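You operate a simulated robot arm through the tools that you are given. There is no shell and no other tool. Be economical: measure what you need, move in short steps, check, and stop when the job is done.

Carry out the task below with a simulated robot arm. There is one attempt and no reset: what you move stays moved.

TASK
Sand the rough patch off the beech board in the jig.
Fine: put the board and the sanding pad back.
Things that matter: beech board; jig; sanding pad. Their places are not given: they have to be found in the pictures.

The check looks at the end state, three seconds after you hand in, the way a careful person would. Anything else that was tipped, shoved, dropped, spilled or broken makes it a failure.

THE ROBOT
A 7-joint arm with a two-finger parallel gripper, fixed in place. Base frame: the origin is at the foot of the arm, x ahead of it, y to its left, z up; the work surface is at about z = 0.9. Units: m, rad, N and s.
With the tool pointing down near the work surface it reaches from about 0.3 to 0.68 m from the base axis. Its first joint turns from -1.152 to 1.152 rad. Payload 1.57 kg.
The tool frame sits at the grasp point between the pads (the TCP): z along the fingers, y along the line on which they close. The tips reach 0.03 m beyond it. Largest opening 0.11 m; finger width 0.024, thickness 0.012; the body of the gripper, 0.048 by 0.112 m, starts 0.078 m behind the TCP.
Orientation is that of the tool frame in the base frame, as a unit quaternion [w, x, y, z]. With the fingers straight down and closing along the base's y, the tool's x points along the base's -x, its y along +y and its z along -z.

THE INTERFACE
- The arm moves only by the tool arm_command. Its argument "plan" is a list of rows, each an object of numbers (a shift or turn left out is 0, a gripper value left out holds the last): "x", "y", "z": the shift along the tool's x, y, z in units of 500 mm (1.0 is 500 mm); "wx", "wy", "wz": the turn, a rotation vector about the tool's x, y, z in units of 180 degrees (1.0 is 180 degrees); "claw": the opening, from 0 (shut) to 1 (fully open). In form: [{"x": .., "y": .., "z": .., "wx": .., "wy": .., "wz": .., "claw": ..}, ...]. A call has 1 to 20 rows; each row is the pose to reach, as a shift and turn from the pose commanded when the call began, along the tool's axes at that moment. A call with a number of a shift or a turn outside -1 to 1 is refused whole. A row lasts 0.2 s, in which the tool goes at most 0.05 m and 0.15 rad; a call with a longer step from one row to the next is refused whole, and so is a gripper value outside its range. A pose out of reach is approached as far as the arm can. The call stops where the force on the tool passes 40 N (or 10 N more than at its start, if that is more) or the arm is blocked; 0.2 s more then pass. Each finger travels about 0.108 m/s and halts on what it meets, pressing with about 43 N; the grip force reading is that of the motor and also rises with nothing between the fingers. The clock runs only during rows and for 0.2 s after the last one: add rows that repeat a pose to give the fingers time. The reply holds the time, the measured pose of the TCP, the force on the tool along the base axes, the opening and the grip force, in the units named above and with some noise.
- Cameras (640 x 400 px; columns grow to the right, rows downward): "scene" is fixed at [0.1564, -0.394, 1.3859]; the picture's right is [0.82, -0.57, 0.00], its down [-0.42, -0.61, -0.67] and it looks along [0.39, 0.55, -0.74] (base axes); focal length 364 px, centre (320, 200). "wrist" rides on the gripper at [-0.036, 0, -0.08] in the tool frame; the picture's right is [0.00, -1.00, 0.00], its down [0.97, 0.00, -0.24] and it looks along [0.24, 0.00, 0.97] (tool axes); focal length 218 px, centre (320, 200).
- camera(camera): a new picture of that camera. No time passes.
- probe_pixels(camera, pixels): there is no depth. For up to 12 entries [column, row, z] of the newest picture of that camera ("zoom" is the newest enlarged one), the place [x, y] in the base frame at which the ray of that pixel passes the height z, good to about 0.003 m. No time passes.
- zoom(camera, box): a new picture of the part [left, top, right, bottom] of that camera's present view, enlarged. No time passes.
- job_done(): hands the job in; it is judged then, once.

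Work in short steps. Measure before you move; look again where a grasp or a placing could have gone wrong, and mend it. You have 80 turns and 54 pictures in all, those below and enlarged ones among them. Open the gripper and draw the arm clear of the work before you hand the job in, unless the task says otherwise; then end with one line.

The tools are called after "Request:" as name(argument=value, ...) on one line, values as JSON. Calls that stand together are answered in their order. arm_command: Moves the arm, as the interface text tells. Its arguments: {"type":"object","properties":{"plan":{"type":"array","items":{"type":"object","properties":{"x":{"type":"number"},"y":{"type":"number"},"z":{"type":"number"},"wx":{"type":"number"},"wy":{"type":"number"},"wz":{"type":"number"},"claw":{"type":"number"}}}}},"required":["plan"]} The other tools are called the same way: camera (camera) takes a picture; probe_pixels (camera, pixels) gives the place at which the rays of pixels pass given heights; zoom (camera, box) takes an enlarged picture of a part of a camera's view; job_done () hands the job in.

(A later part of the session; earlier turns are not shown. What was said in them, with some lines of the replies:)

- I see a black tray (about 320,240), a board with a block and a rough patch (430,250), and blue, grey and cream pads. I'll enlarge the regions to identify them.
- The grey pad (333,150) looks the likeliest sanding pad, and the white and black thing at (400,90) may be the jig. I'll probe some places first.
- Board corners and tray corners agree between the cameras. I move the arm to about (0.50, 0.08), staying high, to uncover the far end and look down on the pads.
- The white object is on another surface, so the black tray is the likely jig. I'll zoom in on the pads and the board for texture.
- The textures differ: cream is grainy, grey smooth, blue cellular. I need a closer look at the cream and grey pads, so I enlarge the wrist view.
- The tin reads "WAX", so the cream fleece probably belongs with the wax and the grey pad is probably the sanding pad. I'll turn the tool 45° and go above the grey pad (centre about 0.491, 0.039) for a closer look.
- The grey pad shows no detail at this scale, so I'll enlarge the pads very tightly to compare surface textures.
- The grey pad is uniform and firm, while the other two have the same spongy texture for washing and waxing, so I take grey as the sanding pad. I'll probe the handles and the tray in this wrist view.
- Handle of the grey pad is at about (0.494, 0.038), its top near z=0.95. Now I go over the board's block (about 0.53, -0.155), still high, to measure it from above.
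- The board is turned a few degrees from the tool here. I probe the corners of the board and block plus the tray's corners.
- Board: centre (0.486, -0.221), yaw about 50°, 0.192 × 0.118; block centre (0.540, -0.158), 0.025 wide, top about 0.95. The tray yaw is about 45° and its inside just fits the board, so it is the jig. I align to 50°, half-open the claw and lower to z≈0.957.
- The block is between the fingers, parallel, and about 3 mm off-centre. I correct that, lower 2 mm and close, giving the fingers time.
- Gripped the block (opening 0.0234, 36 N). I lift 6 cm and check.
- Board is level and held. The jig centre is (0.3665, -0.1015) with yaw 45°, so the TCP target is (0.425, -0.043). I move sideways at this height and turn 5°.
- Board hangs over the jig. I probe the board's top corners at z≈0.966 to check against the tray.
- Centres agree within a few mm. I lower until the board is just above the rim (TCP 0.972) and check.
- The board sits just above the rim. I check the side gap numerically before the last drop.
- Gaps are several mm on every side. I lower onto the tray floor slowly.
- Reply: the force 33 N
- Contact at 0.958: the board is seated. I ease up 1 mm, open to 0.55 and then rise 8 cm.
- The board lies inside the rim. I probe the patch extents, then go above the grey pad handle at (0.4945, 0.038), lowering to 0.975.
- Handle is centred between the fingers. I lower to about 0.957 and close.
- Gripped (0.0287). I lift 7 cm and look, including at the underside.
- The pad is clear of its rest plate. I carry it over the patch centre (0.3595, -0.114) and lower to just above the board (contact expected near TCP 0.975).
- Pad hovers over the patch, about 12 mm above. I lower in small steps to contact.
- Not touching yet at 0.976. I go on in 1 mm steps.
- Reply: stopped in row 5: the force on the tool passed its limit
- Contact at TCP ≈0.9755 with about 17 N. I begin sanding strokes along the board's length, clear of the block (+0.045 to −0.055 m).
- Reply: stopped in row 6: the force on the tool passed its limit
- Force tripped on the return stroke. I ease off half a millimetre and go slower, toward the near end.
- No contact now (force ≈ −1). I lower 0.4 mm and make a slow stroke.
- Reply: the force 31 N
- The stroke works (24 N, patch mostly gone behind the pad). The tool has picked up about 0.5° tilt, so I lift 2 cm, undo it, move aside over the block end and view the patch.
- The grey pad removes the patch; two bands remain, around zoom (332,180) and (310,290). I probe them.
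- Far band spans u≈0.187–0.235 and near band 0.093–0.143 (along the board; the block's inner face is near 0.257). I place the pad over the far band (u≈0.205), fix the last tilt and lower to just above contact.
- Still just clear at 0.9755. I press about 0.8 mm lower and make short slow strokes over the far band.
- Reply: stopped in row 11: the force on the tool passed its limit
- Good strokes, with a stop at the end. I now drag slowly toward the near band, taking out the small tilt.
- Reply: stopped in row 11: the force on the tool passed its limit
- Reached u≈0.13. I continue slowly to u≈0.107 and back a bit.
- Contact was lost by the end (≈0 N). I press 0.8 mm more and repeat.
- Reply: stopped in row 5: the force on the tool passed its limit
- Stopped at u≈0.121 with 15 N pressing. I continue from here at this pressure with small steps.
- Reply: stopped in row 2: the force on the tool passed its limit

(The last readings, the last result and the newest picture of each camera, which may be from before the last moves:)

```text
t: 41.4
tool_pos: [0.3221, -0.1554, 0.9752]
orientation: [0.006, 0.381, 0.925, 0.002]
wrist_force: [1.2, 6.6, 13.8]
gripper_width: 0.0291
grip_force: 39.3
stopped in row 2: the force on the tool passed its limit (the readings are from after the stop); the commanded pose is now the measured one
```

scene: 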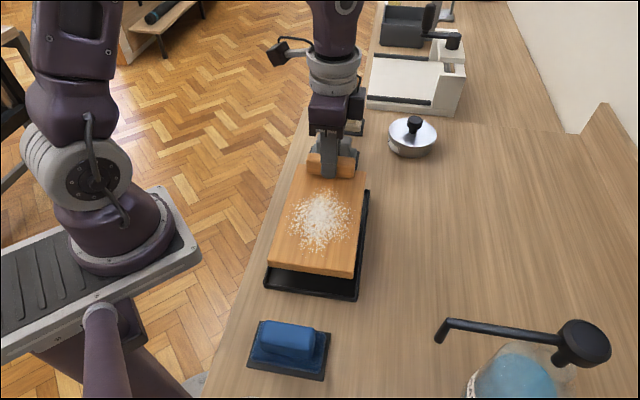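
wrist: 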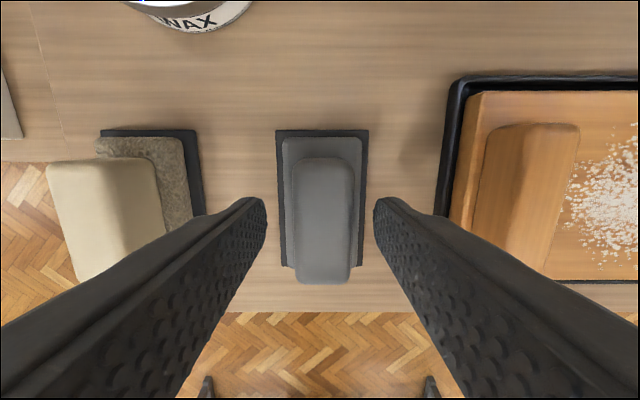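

The resets accumulate tilt, so I lift, take it out, move back and look.

Request:
arm_command(plan=[{"z": -0.01}, {"z": -0.04, "wx": 0.0018, "wy": 0.002}, {"z": -0.1, "wx": 0.0018, "wy": 0.002}, {"z": -0.1, "y": 0.08, "wx": 0.0018, "wy": 0.002}, {"z": -0.1, "y": 0.16, "wx": 0.0018, "wy": 0.002}, {"z": -0.1, "y": 0.24, "wx": 0.0018, "wy": 0.002}, {"z": -0.1, "y": 0.29, "wx": 0.0018, "wy": 0.002}, {"z": -0.1, "y": 0.29, "wx": 0.0018, "wy": 0.002}])

Request:
zoom(camera="scene", box=[240, 140, 400, 310])

```text
t: 43.2
tool_pos: [0.4234, -0.0514, 1.0232]
orientation: [0.002, 0.381, 0.924, 0.001]
wrist_force: [0.5, -0.6, -0.7]
gripper_width: 0.0287
grip_force: 38.7
```

```text
2.35 times, centred on (320, 225) of scene
```

zoom: 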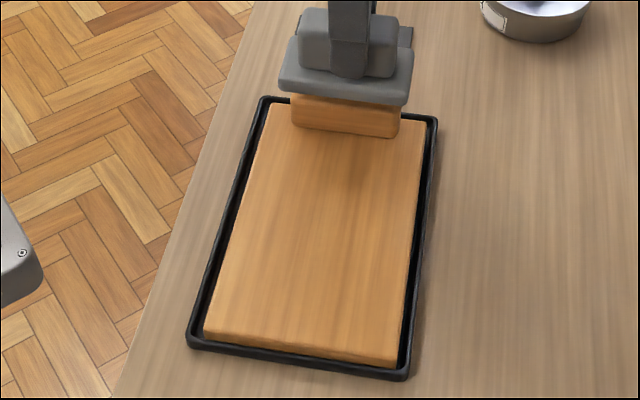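

The patch is gone. Now I return the pad: back over its rest plate at (0.4957, 0.0365), lowering to about 0.972 first.

Request:
arm_command(plan=[{"x": 0.007, "y": 0.07, "wx": 0.0011, "wy": 0.001}, {"x": 0.014, "y": 0.15, "wx": 0.0011, "wy": 0.001}, {"x": 0.0212, "y": 0.2266, "wx": 0.0011, "wy": 0.001}, {"x": 0.0212, "y": 0.2266, "z": 0.05, "wx": 0.0011, "wy": 0.001}, {"x": 0.0212, "y": 0.2266, "z": 0.1, "wx": 0.0011, "wy": 0.001}, {"x": 0.0212, "y": 0.2266, "z": 0.1, "wx": 0.0011, "wy": 0.001}])

Request:
zoom(camera="scene", box=[290, 80, 400, 190])

Request:
camera(camera="wrist")

```text
t: 44.6
tool_pos: [0.4949, 0.0363, 0.9751]
orientation: [0.001, 0.38, 0.925, -0.001]
wrist_force: [-0.2, -0.1, -0.3]
gripper_width: 0.0289
grip_force: 38.6
```

```text
3.64 times, centred on (345, 135) of scene
```

zoom: 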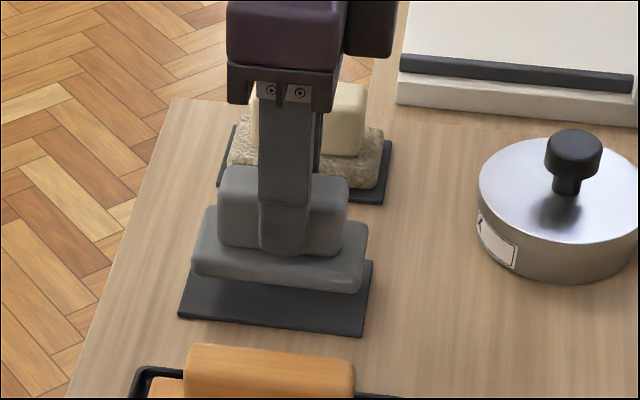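

```text
13 pictures are left
```

wrist: 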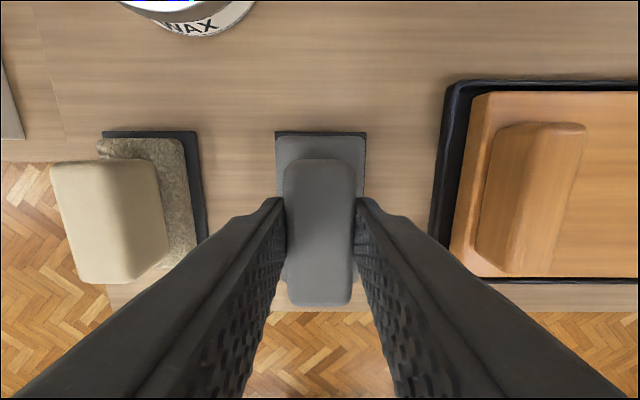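

Pad is straight above its plate. I lower to contact (about 0.957).

Request:
arm_command(plan=[{"z": 0.015}, {"z": 0.026}, {"z": 0.03}, {"z": 0.033}, {"z": 0.035}])

```text
t: 45.8
tool_pos: [0.4956, 0.0347, 0.9579]
orientation: [0.001, 0.381, 0.925, -0.001]
wrist_force: [-0.4, -0.5, -1.1]
gripper_width: 0.0288
grip_force: 38.4
```

No contact yet; a little further.

Request:
arm_command(plan=[{"z": 0.002}, {"z": 0.003}, {"z": 0.004}])

```text
t: 46.6
tool_pos: [0.4969, 0.0348, 0.9571]
orientation: [0.001, 0.381, 0.925, 0.0]
wrist_force: [-3.2, 3.0, 11.3]
gripper_width: 0.0291
grip_force: 38.7
```

Contact, 11 N. I open and rise 10 cm.

Request:
arm_command(plan=[{"claw": 0.5}, {"claw": 0.5}, {"claw": 0.5}, {"z": -0.05}, {"z": -0.1}, {"z": -0.15}, {"z": -0.2}, {"z": -0.2}])

Request:
camera(camera="wrist")

```text
t: 48.4
tool_pos: [0.4944, 0.0338, 1.0554]
orientation: [0.0, 0.382, 0.924, -0.002]
wrist_force: [-0.7, -0.6, -0.5]
gripper_width: 0.0552
grip_force: 0.0
```

```text
12 pictures are left
```

wrist: 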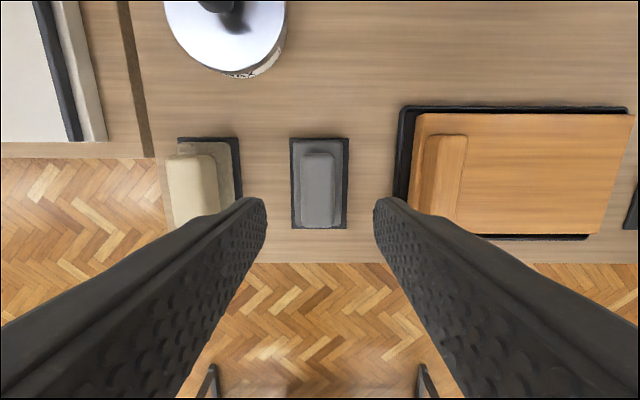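

Pad rests on its plate as before. Next I probe the block's present place and the board corners.

Request:
probe_pixels(camera="wrist", pixels=[[431, 136, 0.952], [468, 136, 0.952], [455, 218, 0.952], [418, 215, 0.952], [418, 114, 0.923], [635, 114, 0.923], [601, 233, 0.923], [410, 180, 0.923]])

Request:
zoom(camera="scene", box=[250, 150, 390, 310])

Request:
probe_pixels(camera="zoom", pixels=[[196, 316, 0.923], [400, 345, 0.923], [432, 98, 0.923], [263, 80, 0.923]])

```text
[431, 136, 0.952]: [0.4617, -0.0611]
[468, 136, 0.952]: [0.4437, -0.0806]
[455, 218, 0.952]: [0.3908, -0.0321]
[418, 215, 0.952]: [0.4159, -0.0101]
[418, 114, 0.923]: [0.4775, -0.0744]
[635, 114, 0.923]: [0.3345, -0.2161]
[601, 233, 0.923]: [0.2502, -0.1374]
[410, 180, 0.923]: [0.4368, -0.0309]
```

```text
2.50 times, centred on (320, 230) of scene
```

zoom: 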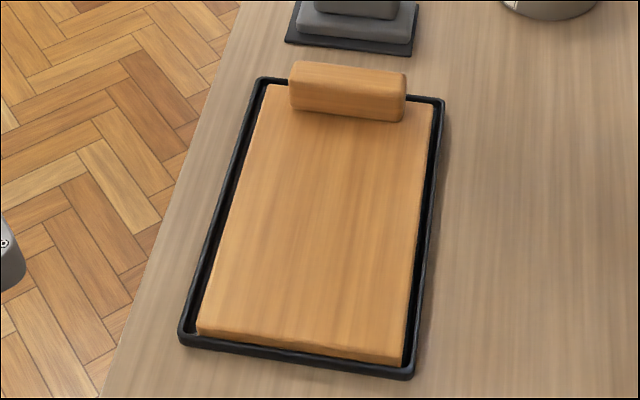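

```text
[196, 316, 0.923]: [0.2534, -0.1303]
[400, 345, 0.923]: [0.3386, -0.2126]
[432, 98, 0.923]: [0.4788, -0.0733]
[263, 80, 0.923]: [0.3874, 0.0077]
```

Block centre is now around (0.421, -0.046), a few mm nearer. I go above it down to 0.985 and check centring.

Request:
arm_command(plan=[{"x": -0.003, "y": -0.07}, {"x": -0.006, "y": -0.14}, {"x": -0.009, "y": -0.2166}, {"x": -0.009, "y": -0.2166, "z": 0.07}, {"x": -0.009, "y": -0.2166, "z": 0.14}, {"x": -0.009, "y": -0.2166, "z": 0.14}])

Request:
camera(camera="wrist")

```text
t: 49.8
tool_pos: [0.4239, -0.0457, 0.9855]
orientation: [0.0, 0.381, 0.924, -0.002]
wrist_force: [-0.5, -0.2, -0.2]
gripper_width: 0.0551
grip_force: 0.1
```

```text
10 pictures are left
```

wrist: 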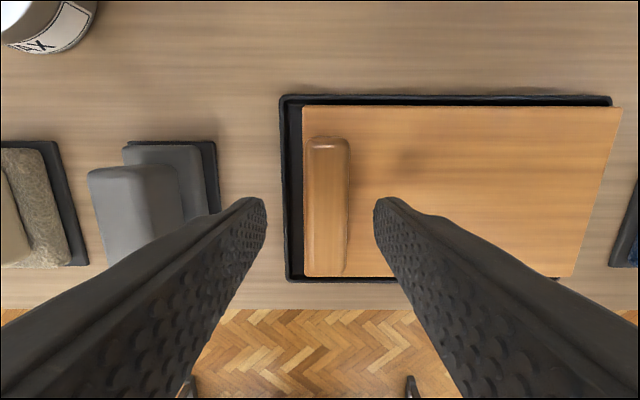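

The block is 4 mm to the tool's −y; I correct (and 2 mm in x to match the first grip), lower to 0.958 and grip.

Request:
arm_command(plan=[{"x": 0.004, "y": -0.0084}, {"x": 0.004, "y": -0.0084, "z": 0.03}, {"x": 0.004, "y": -0.0084, "z": 0.054}, {"x": 0.004, "y": -0.0084, "z": 0.054, "claw": 0.5}, {"x": 0.004, "y": -0.0084, "z": 0.054, "claw": 0.05}, {"x": 0.004, "y": -0.0084, "z": 0.054, "claw": 0.05}, {"x": 0.004, "y": -0.0084, "z": 0.054, "claw": 0.05}, {"x": 0.004, "y": -0.0084, "z": 0.054, "claw": 0.05}])

```text
t: 51.6
tool_pos: [0.419, -0.0463, 0.9593]
orientation: [0.0, 0.382, 0.924, -0.001]
wrist_force: [6.0, 5.9, 0.2]
gripper_width: 0.0235
grip_force: 35.5
```

Gripped. I lift 6 cm straight up and check.

Request:
arm_command(plan=[{"z": -0.02}, {"z": -0.05}, {"z": -0.09}, {"z": -0.12}, {"z": -0.12}])

Request:
camera(camera="wrist")

Request:
zoom(camera="scene", box=[220, 100, 500, 320])

```text
t: 52.8
tool_pos: [0.4198, -0.0458, 1.02]
orientation: [0.0, 0.381, 0.925, -0.001]
wrist_force: [0.3, -0.3, -2.5]
gripper_width: 0.0238
grip_force: 36.0
```

```text
9 pictures are left
```

wrist: 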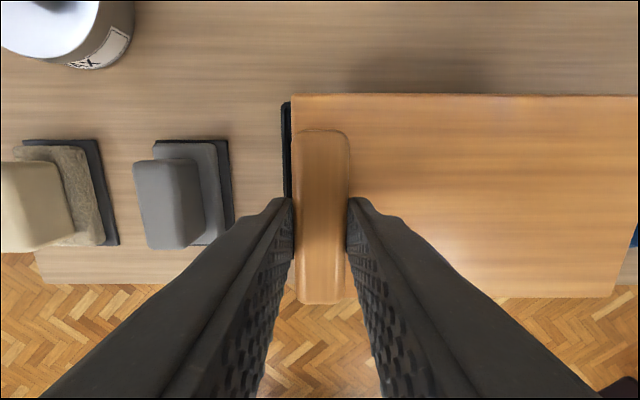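

```text
1.82 times, centred on (360, 210) of scene
```

zoom: 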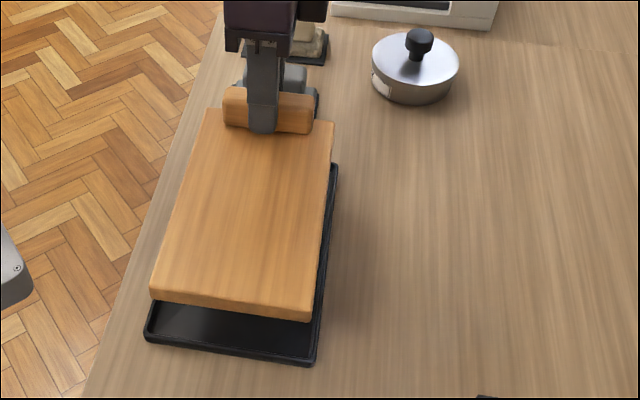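

Board is held level, gripped about 1.7 mm differently along the block. I carry it back to its original place, TCP (0.537, -0.157), turning back to 50°.

Request:
arm_command(plan=[{"x": -0.06, "y": 0.002, "wz": -0.005}, {"x": -0.12, "y": 0.004, "wz": -0.01}, {"x": -0.18, "y": 0.005, "wz": -0.015}, {"x": -0.24, "y": 0.007, "wz": -0.022}, {"x": -0.29, "y": 0.0086, "wz": -0.0272}, {"x": -0.3234, "y": 0.0086, "wz": -0.0272}, {"x": -0.3234, "y": 0.0086, "wz": -0.0272, "z": 0.05}, {"x": -0.3234, "y": 0.0086, "wz": -0.0272, "z": 0.09}, {"x": -0.3234, "y": 0.0086, "wz": -0.0272, "z": 0.11}, {"x": -0.3234, "y": 0.0086, "wz": -0.0272, "z": 0.12}])

Request:
camera(camera="scene")

```text
t: 55.0
tool_pos: [0.5382, -0.1585, 0.9597]
orientation: [0.001, 0.342, 0.94, -0.001]
wrist_force: [0.3, 0.5, -3.2]
gripper_width: 0.0236
grip_force: 35.6
```

```text
7 pictures are left
```

scene: 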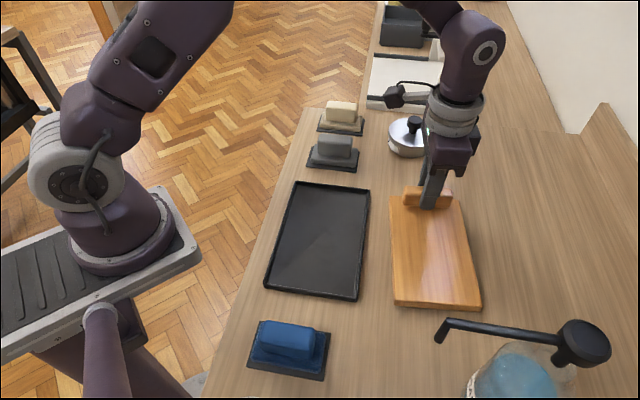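

Its place matches the first picture (corners ≈ (390,197), (481,308), (393,304)). I lower to contact in 1 mm steps.

Request:
arm_command(plan=[{"z": 0.002}, {"z": 0.004}, {"z": 0.006}, {"z": 0.007}])

```text
t: 56.0
tool_pos: [0.5372, -0.1583, 0.9556]
orientation: [0.001, 0.342, 0.94, -0.001]
wrist_force: [-0.4, 0.1, -1.5]
gripper_width: 0.0236
grip_force: 35.5
```

Request:
arm_command(plan=[{"z": 0.0015}, {"z": 0.003}, {"z": 0.004}])

```text
t: 56.8
tool_pos: [0.5374, -0.1573, 0.9558]
orientation: [0.002, 0.34, 0.94, 0.0]
wrist_force: [-5.7, 3.8, 31.9]
gripper_width: 0.0237
grip_force: 35.5
```

The board is down (32 N). I ease off 1 mm, open and rise 15 cm.

Request:
arm_command(plan=[{"z": -0.002}, {"z": -0.002, "claw": 0.5}, {"z": -0.002, "claw": 0.5}, {"z": -0.002, "claw": 0.5}, {"z": -0.06}, {"z": -0.12}, {"z": -0.2}, {"z": -0.28}, {"z": -0.36}, {"z": -0.4}])

Request:
camera(camera="wrist")

Request:
camera(camera="scene")

```text
t: 59.0
tool_pos: [0.5366, -0.1579, 1.1534]
orientation: [0.0, 0.342, 0.94, -0.001]
wrist_force: [-0.1, 0.2, 0.5]
gripper_width: 0.0553
grip_force: 0.1
```

```text
6 pictures are left
```

wrist: 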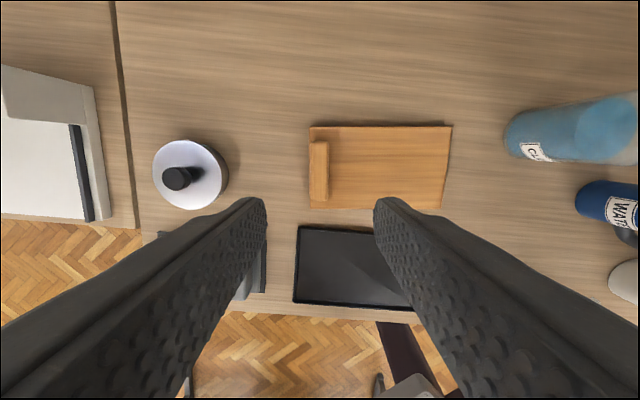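

```text
5 pictures are left
```

scene: 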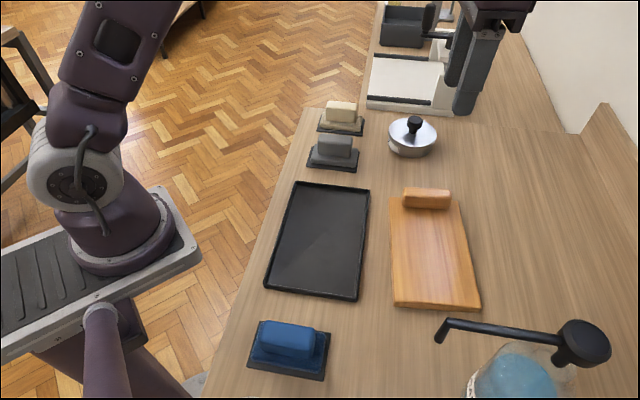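

Everything matches the start layout. One close look at the board for leftover specks and at the pad on its plate.

Request:
zoom(camera="scene", box=[375, 170, 495, 320])

Request:
zoom(camera="scene", box=[300, 90, 380, 180])

```text
2.67 times, centred on (435, 245) of scene
```

zoom: 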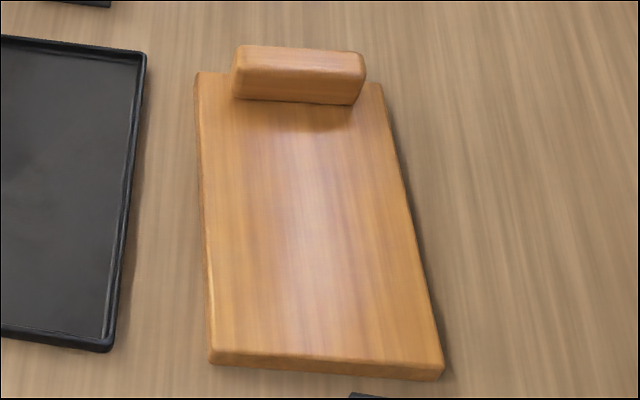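

```text
4.44 times, centred on (340, 135) of scene
```

zoom: 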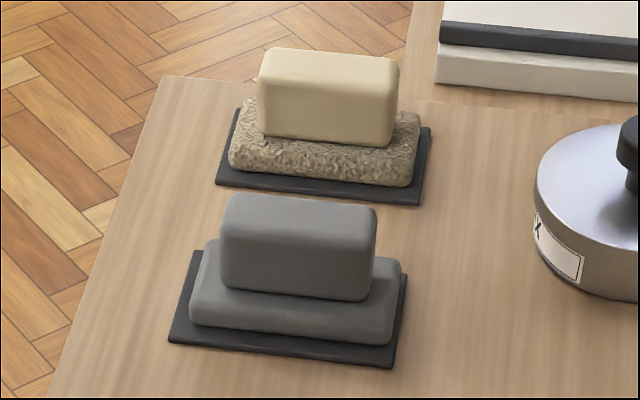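

The board is clean and back in its place, the pad is on its plate, and the gripper is open and clear. I hand in.

Request:
job_done()

```text
The job is handed in.
```

I sanded the rough patch off the beech board in the jig using the grey pad, then put the board and the pad back in their places; the last close-up pictures show no specks left on the board.
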